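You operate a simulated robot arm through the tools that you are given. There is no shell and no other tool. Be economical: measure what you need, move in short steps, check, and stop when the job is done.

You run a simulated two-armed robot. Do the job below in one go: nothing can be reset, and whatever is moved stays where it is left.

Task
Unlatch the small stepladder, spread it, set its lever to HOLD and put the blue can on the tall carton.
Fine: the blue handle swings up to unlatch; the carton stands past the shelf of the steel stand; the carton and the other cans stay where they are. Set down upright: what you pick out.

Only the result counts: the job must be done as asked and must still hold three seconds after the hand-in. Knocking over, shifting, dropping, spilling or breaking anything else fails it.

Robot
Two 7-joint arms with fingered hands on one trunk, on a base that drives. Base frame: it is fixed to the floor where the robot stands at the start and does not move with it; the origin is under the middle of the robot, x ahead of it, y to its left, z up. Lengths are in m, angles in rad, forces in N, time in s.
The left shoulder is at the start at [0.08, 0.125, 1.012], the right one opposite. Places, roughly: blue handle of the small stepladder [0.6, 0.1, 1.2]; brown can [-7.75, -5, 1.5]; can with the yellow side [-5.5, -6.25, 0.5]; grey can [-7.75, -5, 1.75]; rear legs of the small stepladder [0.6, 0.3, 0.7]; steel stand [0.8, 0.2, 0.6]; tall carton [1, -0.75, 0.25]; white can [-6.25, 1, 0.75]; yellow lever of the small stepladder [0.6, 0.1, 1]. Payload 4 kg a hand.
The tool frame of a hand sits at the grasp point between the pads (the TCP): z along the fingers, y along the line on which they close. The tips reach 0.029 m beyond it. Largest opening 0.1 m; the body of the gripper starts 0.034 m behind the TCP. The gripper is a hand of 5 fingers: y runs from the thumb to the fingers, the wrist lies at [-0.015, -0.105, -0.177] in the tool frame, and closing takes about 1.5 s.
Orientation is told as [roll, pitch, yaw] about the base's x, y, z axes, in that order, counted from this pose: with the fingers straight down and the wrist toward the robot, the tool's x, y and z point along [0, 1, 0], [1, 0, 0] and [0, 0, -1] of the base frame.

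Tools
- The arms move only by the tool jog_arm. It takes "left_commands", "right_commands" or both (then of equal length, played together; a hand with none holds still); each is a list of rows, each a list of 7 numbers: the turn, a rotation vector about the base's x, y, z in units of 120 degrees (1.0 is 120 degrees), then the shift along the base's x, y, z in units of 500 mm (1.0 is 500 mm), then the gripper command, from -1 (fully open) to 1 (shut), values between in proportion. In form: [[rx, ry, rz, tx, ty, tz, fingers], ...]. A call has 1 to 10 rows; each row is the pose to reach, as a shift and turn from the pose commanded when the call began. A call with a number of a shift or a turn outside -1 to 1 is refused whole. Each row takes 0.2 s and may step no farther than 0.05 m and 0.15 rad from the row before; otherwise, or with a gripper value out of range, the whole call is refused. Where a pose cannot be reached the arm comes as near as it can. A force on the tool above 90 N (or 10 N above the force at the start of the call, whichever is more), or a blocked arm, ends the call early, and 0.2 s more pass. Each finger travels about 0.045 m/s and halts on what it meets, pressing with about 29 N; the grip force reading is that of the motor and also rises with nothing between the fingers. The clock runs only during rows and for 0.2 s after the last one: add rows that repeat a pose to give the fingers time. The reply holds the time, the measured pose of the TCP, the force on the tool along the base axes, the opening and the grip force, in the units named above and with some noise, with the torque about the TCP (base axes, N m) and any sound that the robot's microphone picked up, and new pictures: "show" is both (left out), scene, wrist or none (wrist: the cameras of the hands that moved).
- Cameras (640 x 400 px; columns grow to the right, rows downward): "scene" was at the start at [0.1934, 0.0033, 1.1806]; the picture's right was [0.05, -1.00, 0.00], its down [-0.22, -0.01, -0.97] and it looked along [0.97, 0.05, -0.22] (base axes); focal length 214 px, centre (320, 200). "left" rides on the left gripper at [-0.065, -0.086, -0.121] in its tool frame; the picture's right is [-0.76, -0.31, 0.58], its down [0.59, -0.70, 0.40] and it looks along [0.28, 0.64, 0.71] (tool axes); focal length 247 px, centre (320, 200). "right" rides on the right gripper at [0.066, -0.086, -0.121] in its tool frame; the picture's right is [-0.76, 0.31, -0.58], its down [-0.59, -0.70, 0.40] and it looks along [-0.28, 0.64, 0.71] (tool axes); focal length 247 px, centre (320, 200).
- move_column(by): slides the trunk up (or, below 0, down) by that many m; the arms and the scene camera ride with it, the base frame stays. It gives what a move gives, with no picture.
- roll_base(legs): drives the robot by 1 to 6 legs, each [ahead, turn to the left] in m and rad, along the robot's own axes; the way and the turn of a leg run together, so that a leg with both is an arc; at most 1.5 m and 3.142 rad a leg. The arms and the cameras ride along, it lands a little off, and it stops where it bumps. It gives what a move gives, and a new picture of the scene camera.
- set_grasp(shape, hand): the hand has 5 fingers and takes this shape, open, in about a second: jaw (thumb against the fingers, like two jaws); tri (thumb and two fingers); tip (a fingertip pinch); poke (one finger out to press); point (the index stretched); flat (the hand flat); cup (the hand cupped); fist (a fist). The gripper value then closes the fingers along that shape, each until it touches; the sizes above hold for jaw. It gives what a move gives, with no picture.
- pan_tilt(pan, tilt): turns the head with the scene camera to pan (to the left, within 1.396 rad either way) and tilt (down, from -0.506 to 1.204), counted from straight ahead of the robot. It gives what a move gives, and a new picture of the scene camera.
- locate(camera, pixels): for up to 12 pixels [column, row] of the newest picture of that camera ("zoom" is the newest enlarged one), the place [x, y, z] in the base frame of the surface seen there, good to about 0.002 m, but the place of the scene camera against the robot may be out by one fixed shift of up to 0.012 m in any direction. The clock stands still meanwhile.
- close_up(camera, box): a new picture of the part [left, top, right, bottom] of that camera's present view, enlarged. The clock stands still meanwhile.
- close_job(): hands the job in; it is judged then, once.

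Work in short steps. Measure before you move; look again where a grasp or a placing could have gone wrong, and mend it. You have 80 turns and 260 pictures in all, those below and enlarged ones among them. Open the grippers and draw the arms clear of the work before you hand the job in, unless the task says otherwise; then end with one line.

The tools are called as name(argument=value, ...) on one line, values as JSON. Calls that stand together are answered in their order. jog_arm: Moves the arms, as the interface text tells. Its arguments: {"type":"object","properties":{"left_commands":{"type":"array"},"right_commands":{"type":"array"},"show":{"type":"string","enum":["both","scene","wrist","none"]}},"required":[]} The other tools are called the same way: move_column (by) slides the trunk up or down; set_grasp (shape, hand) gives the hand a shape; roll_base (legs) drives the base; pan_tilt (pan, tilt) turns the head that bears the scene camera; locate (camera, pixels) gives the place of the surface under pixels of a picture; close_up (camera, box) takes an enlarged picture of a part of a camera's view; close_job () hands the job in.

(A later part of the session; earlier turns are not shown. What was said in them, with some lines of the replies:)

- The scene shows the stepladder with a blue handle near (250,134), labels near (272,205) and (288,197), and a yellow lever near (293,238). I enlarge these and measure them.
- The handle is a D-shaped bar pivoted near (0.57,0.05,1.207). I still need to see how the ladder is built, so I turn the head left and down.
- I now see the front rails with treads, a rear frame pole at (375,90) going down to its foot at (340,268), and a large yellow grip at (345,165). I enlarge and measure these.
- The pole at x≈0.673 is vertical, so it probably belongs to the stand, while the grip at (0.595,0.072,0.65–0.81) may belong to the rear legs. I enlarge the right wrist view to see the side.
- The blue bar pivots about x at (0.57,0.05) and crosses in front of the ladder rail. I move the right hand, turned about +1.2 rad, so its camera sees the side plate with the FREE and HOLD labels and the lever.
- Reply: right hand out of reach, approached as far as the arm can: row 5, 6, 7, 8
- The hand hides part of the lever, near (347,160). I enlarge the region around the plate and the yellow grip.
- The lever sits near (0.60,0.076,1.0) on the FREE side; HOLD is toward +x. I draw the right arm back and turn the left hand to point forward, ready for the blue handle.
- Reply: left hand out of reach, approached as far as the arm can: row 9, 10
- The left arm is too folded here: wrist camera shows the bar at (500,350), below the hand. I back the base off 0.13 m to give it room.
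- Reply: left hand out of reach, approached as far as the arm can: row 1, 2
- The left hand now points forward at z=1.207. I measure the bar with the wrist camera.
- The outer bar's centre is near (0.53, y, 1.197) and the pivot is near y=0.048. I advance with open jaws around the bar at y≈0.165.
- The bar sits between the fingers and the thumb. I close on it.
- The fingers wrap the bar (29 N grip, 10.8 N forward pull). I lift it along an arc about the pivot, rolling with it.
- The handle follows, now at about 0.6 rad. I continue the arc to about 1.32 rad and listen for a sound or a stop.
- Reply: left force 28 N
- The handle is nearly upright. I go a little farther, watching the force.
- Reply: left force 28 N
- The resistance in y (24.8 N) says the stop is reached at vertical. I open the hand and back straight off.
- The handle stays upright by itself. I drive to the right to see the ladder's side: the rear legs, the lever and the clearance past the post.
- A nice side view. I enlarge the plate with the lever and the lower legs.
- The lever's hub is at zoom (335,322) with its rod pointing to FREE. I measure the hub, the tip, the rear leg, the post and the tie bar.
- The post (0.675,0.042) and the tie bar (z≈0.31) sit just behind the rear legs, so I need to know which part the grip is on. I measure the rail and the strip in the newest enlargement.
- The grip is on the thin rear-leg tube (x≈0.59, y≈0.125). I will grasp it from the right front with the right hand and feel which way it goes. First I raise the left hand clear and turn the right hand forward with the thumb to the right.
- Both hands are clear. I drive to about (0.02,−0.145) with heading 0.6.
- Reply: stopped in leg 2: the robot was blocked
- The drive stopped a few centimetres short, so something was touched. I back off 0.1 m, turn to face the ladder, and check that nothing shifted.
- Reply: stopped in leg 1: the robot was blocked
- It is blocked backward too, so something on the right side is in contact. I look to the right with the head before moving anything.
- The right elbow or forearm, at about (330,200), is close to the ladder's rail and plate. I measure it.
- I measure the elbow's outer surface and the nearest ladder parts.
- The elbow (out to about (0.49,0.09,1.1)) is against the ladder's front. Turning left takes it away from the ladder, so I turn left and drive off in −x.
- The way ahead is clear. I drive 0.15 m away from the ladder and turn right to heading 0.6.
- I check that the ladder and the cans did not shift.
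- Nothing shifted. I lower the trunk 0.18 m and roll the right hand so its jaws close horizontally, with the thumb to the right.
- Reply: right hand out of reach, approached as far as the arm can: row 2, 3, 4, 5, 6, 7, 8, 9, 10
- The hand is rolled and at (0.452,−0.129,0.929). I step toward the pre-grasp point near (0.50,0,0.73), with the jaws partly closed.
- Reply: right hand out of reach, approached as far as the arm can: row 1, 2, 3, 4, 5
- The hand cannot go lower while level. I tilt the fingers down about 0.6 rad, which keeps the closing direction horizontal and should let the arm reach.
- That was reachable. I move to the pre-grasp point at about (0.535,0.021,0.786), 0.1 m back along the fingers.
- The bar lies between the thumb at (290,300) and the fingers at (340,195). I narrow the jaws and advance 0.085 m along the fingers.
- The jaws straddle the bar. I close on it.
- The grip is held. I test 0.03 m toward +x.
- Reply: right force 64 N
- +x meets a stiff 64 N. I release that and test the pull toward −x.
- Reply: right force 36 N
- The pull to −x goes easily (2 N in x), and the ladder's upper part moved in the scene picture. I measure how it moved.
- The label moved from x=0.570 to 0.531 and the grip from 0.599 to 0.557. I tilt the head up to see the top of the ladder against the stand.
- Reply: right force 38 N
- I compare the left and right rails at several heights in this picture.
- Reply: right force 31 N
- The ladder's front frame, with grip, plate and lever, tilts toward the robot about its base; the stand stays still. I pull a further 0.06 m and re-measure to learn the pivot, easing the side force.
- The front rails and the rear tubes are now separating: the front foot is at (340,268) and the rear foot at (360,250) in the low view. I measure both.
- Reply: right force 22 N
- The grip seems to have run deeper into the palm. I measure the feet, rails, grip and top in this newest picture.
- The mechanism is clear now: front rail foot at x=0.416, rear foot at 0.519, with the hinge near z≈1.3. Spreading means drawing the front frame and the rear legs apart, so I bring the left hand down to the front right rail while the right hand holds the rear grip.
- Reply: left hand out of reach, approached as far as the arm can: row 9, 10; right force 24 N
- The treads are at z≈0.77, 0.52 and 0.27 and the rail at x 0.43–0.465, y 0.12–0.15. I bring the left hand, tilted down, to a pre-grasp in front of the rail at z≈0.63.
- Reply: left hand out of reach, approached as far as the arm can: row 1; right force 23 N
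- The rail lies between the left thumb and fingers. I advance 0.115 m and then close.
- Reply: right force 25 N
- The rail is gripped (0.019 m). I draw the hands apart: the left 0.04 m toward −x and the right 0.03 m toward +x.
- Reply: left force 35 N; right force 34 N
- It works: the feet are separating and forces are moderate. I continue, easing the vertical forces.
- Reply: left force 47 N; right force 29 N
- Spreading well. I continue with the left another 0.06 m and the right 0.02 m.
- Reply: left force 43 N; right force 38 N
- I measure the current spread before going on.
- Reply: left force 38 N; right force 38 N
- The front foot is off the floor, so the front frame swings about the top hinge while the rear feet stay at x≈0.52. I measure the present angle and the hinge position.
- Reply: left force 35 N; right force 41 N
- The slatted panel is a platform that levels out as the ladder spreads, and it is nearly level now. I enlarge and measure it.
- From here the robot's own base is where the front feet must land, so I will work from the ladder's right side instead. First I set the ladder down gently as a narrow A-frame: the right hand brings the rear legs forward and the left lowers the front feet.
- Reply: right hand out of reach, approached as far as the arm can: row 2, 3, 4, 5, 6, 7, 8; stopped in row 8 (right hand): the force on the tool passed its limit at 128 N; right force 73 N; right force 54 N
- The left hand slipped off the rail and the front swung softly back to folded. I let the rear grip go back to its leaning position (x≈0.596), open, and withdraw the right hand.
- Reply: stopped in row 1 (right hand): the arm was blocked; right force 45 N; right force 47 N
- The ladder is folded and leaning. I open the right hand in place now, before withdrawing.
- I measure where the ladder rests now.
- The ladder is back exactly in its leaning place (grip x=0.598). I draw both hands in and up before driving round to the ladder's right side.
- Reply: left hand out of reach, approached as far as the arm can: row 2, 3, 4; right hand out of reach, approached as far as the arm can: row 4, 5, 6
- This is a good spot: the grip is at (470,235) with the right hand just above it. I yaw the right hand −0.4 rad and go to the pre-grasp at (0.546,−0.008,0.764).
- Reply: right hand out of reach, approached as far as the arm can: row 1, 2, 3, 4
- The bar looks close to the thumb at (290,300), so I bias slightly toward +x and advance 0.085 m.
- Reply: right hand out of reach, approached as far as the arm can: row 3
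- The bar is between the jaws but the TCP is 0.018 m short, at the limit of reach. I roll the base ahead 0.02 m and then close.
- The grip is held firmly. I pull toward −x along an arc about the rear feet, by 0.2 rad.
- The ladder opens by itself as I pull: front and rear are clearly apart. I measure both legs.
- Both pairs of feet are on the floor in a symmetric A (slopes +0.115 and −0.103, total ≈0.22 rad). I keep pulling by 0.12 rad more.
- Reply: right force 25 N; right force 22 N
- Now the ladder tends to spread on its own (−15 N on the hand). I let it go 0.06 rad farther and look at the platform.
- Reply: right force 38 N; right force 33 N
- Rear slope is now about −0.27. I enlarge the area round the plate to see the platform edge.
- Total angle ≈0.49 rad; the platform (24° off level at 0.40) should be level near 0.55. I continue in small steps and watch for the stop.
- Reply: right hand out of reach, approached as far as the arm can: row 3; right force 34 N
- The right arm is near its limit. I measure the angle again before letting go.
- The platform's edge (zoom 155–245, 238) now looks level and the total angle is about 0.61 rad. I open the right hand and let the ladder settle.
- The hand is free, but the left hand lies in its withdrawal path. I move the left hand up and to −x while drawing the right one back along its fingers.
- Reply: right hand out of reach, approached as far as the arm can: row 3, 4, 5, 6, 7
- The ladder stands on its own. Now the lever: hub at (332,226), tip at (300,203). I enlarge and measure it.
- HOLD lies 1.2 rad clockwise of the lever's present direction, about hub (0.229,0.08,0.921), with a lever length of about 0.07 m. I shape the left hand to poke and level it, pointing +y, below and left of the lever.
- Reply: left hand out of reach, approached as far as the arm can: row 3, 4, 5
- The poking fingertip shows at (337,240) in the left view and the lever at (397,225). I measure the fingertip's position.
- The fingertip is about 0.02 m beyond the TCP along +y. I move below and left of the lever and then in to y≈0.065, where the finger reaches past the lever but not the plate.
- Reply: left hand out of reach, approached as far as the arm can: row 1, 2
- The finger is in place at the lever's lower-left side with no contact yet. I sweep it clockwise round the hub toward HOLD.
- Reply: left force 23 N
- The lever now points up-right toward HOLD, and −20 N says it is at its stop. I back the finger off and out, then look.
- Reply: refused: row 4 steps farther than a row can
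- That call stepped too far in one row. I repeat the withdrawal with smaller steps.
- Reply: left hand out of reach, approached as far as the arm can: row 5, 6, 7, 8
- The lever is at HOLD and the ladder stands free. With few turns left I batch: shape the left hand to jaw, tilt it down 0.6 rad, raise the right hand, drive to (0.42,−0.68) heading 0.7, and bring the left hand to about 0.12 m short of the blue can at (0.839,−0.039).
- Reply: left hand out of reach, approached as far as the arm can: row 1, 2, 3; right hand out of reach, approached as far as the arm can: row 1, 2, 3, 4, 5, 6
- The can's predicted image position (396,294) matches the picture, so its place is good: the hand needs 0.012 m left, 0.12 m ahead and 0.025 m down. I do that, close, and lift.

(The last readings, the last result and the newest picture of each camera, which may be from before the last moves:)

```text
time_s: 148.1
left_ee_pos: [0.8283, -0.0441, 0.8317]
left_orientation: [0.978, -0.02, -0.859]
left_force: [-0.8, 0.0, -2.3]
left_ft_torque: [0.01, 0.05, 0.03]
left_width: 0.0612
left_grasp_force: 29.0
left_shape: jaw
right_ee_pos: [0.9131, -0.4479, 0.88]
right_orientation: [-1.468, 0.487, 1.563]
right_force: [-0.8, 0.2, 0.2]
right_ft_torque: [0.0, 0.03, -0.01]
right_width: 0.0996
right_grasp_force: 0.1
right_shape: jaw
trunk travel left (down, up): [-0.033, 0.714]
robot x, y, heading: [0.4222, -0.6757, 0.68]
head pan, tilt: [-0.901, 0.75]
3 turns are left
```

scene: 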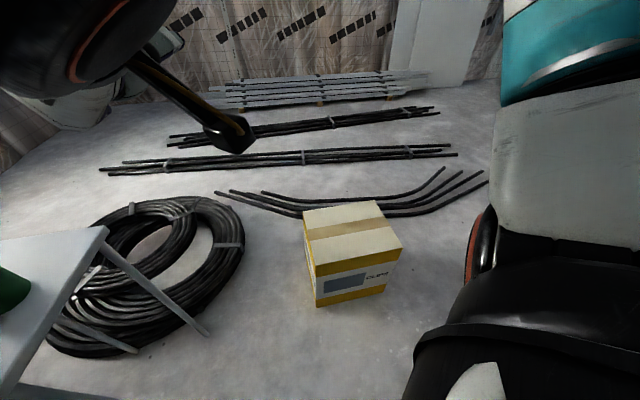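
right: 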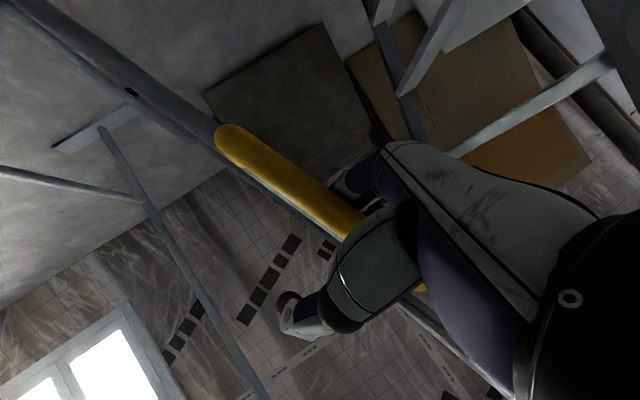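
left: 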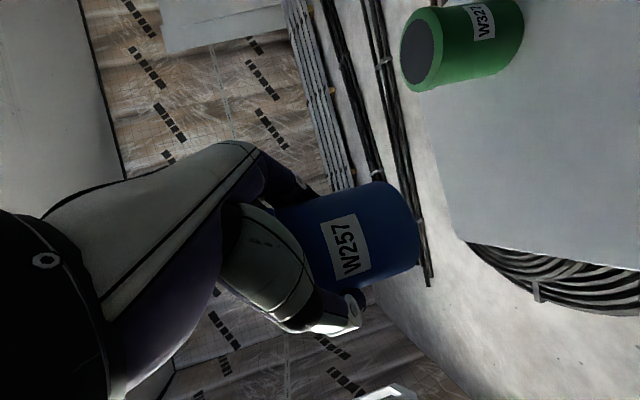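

The blue can is held (0.061 m) and upright, and the green can is undisturbed. I measure the carton's top, drive so the can comes over it, pull in a little, and lower to a hover about 0.1 m above it.

locate(camera="scene", pixels=[[306, 212], [375, 203], [400, 244], [320, 262], [345, 230], [352, 252], [330, 220], [380, 225]])

roll_base(legs=[[0, -0.55], [-0.038, 0], [0, -0.63]])

move_column(by=-0.03)

jog_arm(left_commands=[[0, 0, 0, -0.01, 0.005, -0.06, 1], [0, 0, 0, -0.02, 0.01, -0.12, 1], [0, 0, 0, -0.03, 0.016, -0.18, 1], [0, 0, 0, -0.04, 0.021, -0.24, 1], [0, 0, 0, -0.05, 0.027, -0.3, 1], [0, 0, 0, -0.06, 0.032, -0.36, 1], [0, 0, 0, -0.07, 0.038, -0.42, 1], [0, 0, 0, -0.08, 0.043, -0.48, 1], [0, 0, 0, -0.087, 0.047, -0.54, 1], [0, 0, 0, -0.094, 0.051, -0.6, 1]], show="wrist")

pan_tilt(pan=0.25, tilt=0.7)

```text
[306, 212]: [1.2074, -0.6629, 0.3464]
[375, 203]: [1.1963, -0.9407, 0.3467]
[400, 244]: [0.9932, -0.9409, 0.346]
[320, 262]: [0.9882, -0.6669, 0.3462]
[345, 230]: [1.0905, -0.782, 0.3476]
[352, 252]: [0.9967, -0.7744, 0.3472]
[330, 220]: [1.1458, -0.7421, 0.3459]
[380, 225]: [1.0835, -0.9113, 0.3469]
```

```text
time_s: 152.2
left_ee_pos: [1.1319, -0.7808, 0.8319]
left_orientation: [0.98, -0.02, -1.988]
left_force: [-0.3, 0.3, -2.5]
left_ft_torque: [0.02, 0.03, -0.02]
left_width: 0.0614
left_grasp_force: 29.1
left_shape: jaw
right_ee_pos: [0.802, -1.0312, 0.8814]
right_orientation: [-1.466, 0.485, 0.433]
right_force: [-0.1, -0.1, 0.2]
right_ft_torque: [0.03, 0.0, 0.03]
right_width: 0.1
right_grasp_force: 0.0
right_shape: jaw
trunk travel left (down, up): [-0.033, 0.714]
robot x, y, heading: [0.3827, -0.6834, -0.453]
head pan, tilt: [-0.901, 0.75]
```

scene: 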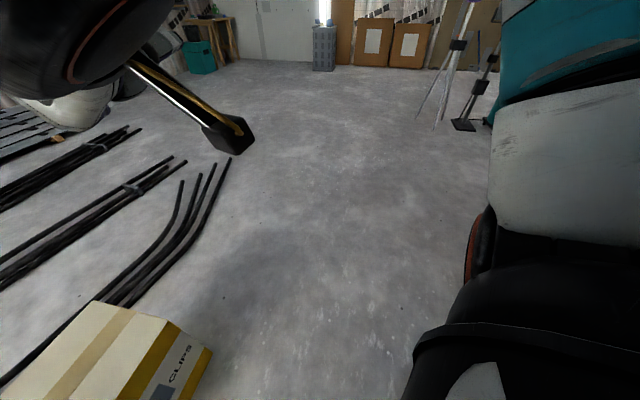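

```text
time_s: 152.9
left_ee_pos: [1.1309, -0.7819, 0.8047]
left_orientation: [0.98, -0.022, -1.989]
left_force: [-0.5, 0.4, -2.2]
left_ft_torque: [0.07, 0.05, -0.01]
left_width: 0.0609
left_grasp_force: 29.1
left_shape: jaw
right_ee_pos: [0.8121, -1.0357, 0.8369]
right_orientation: [-1.436, 0.509, 0.449]
right_force: [0.3, 0.0, 0.8]
right_ft_torque: [0.0, 0.03, 0.0]
right_width: 0.0998
right_grasp_force: 0.0
right_shape: jaw
trunk travel left (down, up): [-0.003, 0.744]
robot x, y, heading: [0.3843, -0.6849, -0.45]
head pan, tilt: [-0.901, 0.75]
```

```text
time_s: 155.1
left_ee_pos: [1.0832, -0.7571, 0.5019]
left_orientation: [0.979, -0.02, -1.989]
left_force: [0.1, 0.0, -2.1]
left_ft_torque: [0.02, 0.03, -0.01]
left_width: 0.0611
left_grasp_force: 29.4
left_shape: jaw
right_ee_pos: [0.8128, -1.0354, 0.8365]
right_orientation: [-1.434, 0.509, 0.448]
right_force: [0.1, -0.3, -0.1]
right_ft_torque: [0.0, -0.04, -0.02]
right_width: 0.0996
right_grasp_force: 0.1
right_shape: jaw
trunk travel left (down, up): [-0.003, 0.744]
robot x, y, heading: [0.3817, -0.6855, -0.453]
head pan, tilt: [-0.901, 0.75]
```

left: 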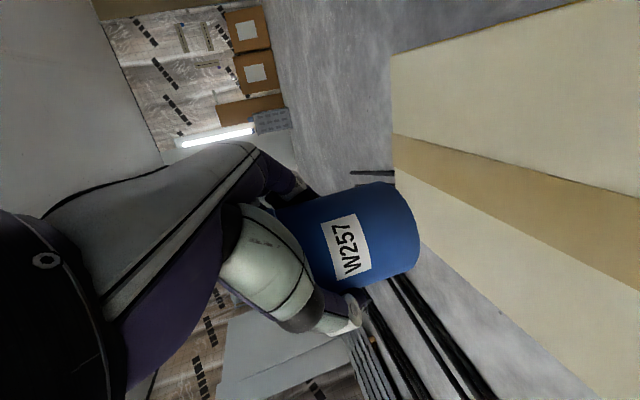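

```text
time_s: 156.5
left_ee_pos: [1.0828, -0.7567, 0.5021]
left_orientation: [0.978, -0.021, -1.987]
left_force: [0.3, -0.4, -2.4]
left_ft_torque: [0.02, 0.05, -0.01]
left_width: 0.0611
left_grasp_force: 28.5
left_shape: jaw
right_ee_pos: [0.8126, -1.0358, 0.8357]
right_orientation: [-1.43, 0.509, 0.447]
right_force: [-0.8, -1.0, -0.2]
right_ft_torque: [-0.01, 0.03, 0.04]
right_width: 0.0997
right_grasp_force: 0.2
right_shape: jaw
trunk travel left (down, up): [-0.003, 0.744]
robot x, y, heading: [0.3815, -0.6845, -0.455]
head pan, tilt: [0.25, 0.7]
2 turns are left
```

scene: 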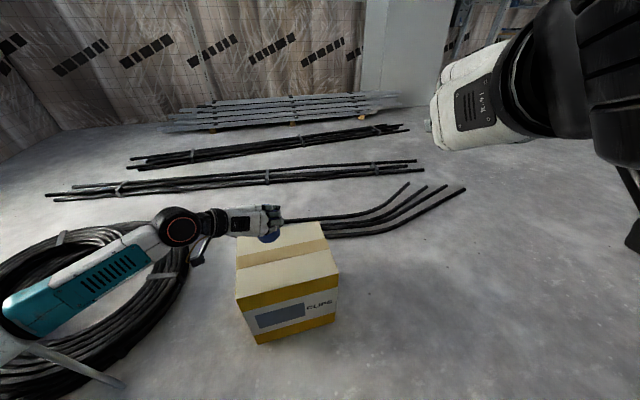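

The can hangs over the carton; the top spans x 0.988–1.207, y −0.941–−0.663, z 0.3465. I shift −0.04 m in y, lower 0.101 m, open, and draw back along the fingers and up.

jog_arm(left_commands=[[0, 0, 0, 0, -0.04, 0, 1], [0, 0, 0, 0, -0.08, 0, 1], [0, 0, 0, 0, -0.08, -0.05, 1], [0, 0, 0, 0, -0.08, -0.1, 1], [0, 0, 0, 0, -0.08, -0.145, 1], [0, 0, 0, 0, -0.08, -0.175, 1], [0, 0, 0, 0, -0.08, -0.193, 1], [0, 0, 0, 0, -0.08, -0.203, 1], [0, 0, 0, 0, -0.08, -0.203, 1]], show="wrist")

jog_arm(left_commands=[[0, 0, 0, 0, 0, 0, 0.2], [0, 0, 0, 0, 0, 0, -0.4], [0, 0, 0, 0, 0, 0, -0.8], [0, 0, 0, 0, 0, 0, -1], [0, 0, 0, 0, 0, 0, -1], [0, 0, 0, 0, 0, 0, -1], [0, 0, 0, -0.02, 0.009, 0.015, -1], [0, 0, 0, -0.06, 0.027, 0.045, -1], [0, 0, 0, -0.11, 0.05, 0.081, -1], [0, 0, 0, -0.16, 0.072, 0.118, -1]], show="wrist")

jog_arm(left_commands=[[0, 0, 0, -0.05, 0.02, 0.05, -1], [0, 0, 0, -0.1, 0.04, 0.11, -1], [0, 0, 0, -0.13, 0.06, 0.18, -1], [0, 0, 0, -0.15, 0.06, 0.26, -1]], show="scene")

close_up(camera="scene", box=[200, 180, 380, 360])

pan_tilt(pan=1.39, tilt=0.3)

```text
time_s: 158.5
left_ee_pos: [1.0832, -0.7949, 0.4017]
left_orientation: [0.98, -0.021, -1.987]
left_force: [-1.1, -0.9, 2.4]
left_ft_torque: [0.1, 0.01, 0.04]
left_width: 0.0611
left_grasp_force: 28.9
left_shape: jaw
right_ee_pos: [0.8118, -1.0373, 0.8363]
right_orientation: [-1.435, 0.509, 0.446]
right_force: [0.5, -0.6, 0.2]
right_ft_torque: [0.02, 0.03, 0.03]
right_width: 0.1
right_grasp_force: 0.0
right_shape: jaw
trunk travel left (down, up): [-0.003, 0.744]
robot x, y, heading: [0.3844, -0.6834, -0.457]
head pan, tilt: [0.25, 0.7]
```

left: 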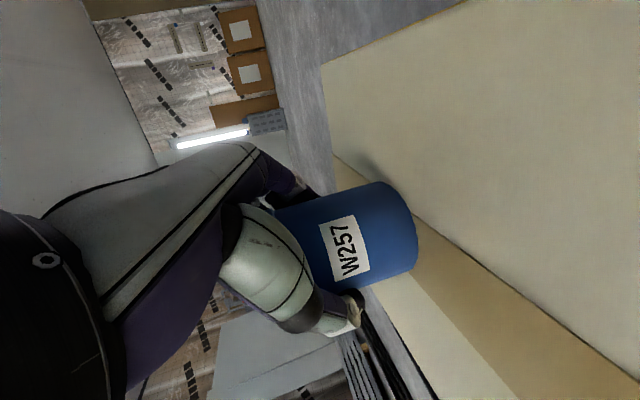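

```text
time_s: 160.7
left_ee_pos: [1.0036, -0.7589, 0.4621]
left_orientation: [0.978, -0.022, -1.989]
left_force: [0.9, 0.0, -0.3]
left_ft_torque: [-0.01, -0.01, -0.04]
left_width: 0.0998
left_grasp_force: 0.0
left_shape: jaw
right_ee_pos: [0.813, -1.036, 0.8364]
right_orientation: [-1.435, 0.51, 0.446]
right_force: [0.6, -0.2, 0.5]
right_ft_torque: [0.03, 0.04, -0.01]
right_width: 0.0999
right_grasp_force: 0.1
right_shape: jaw
trunk travel left (down, up): [-0.003, 0.744]
robot x, y, heading: [0.3815, -0.6807, -0.454]
head pan, tilt: [0.25, 0.7]
```

left: 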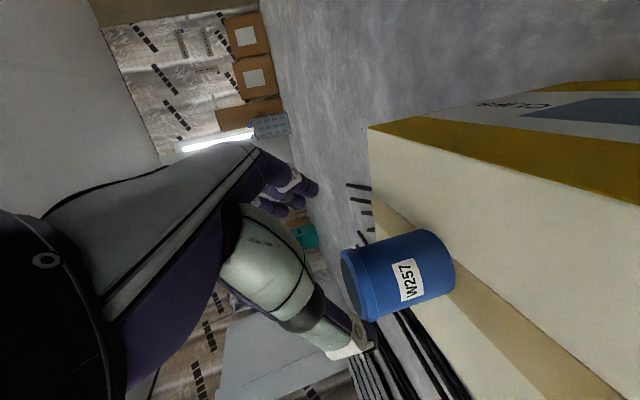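

```text
time_s: 161.7
left_ee_pos: [0.9364, -0.7274, 0.5845]
left_orientation: [0.977, -0.02, -1.989]
left_force: [0.3, 0.7, -0.1]
left_ft_torque: [-0.05, -0.01, 0.0]
left_width: 0.1
left_grasp_force: 0.1
left_shape: jaw
left hand out of reach, approached as far as the arm can: row 4
right_ee_pos: [0.8128, -1.0367, 0.8367]
right_orientation: [-1.435, 0.509, 0.449]
right_force: [0.4, 0.0, -0.1]
right_ft_torque: [0.02, 0.01, 0.02]
right_width: 0.0999
right_grasp_force: 0.1
right_shape: jaw
trunk travel left (down, up): [-0.003, 0.744]
robot x, y, heading: [0.3862, -0.6811, -0.455]
head pan, tilt: [0.25, 0.7]
```

scene: 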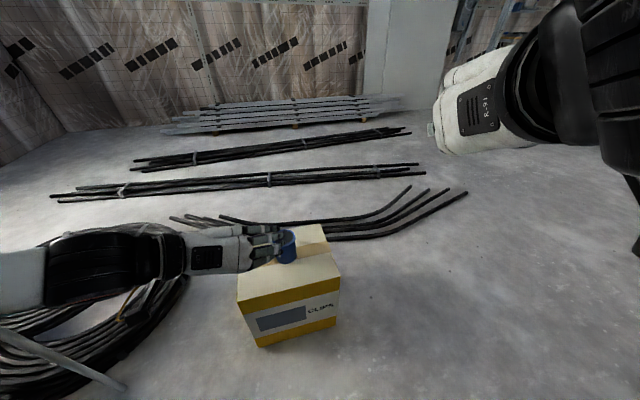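

```text
2.22 times, centred on (290, 270) of scene
```

zoom: 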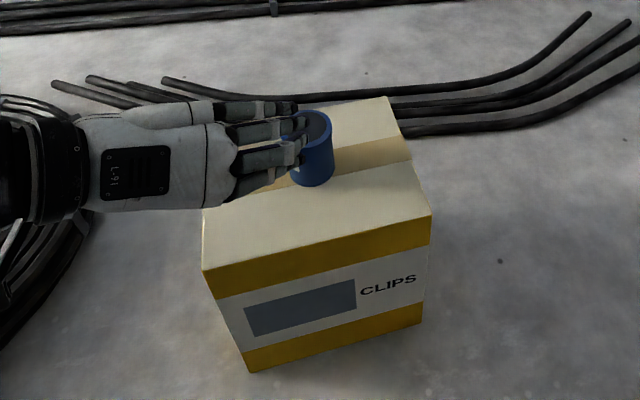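

```text
time_s: 163.1
left_ee_pos: [0.9378, -0.7256, 0.585]
left_orientation: [0.978, -0.02, -1.988]
left_force: [-0.4, -0.8, -0.3]
left_ft_torque: [0.0, 0.01, -0.02]
left_width: 0.0998
left_grasp_force: 0.1
left_shape: jaw
right_ee_pos: [0.8125, -1.0353, 0.8369]
right_orientation: [-1.437, 0.507, 0.449]
right_force: [-0.6, 0.0, -0.3]
right_ft_torque: [0.03, 0.01, 0.01]
right_width: 0.1
right_grasp_force: 0.1
right_shape: jaw
trunk travel left (down, up): [-0.003, 0.744]
robot x, y, heading: [0.387, -0.6811, -0.454]
head pan, tilt: [1.389, 0.3]
1 turns are left
```

scene: 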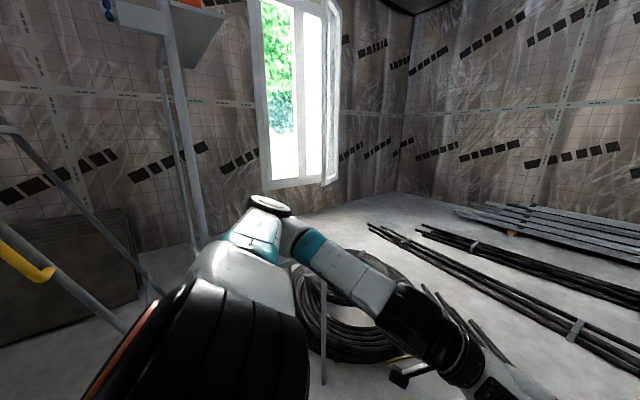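

The blue can stands upright on the carton. At last view the ladder stood spread with its lever at HOLD. Both hands are open and clear, so I hand the job in.

close_job()

```text
The job is handed in.
```

I handed the job in: the stepladder is unlatched and spread, its lever is at HOLD, and the blue can stands upright on the tall carton. In the last pictures I took of them, the carton and the green can hadn't moved, but I didn't check the ladder, the lever or the other cans again right before handing in.
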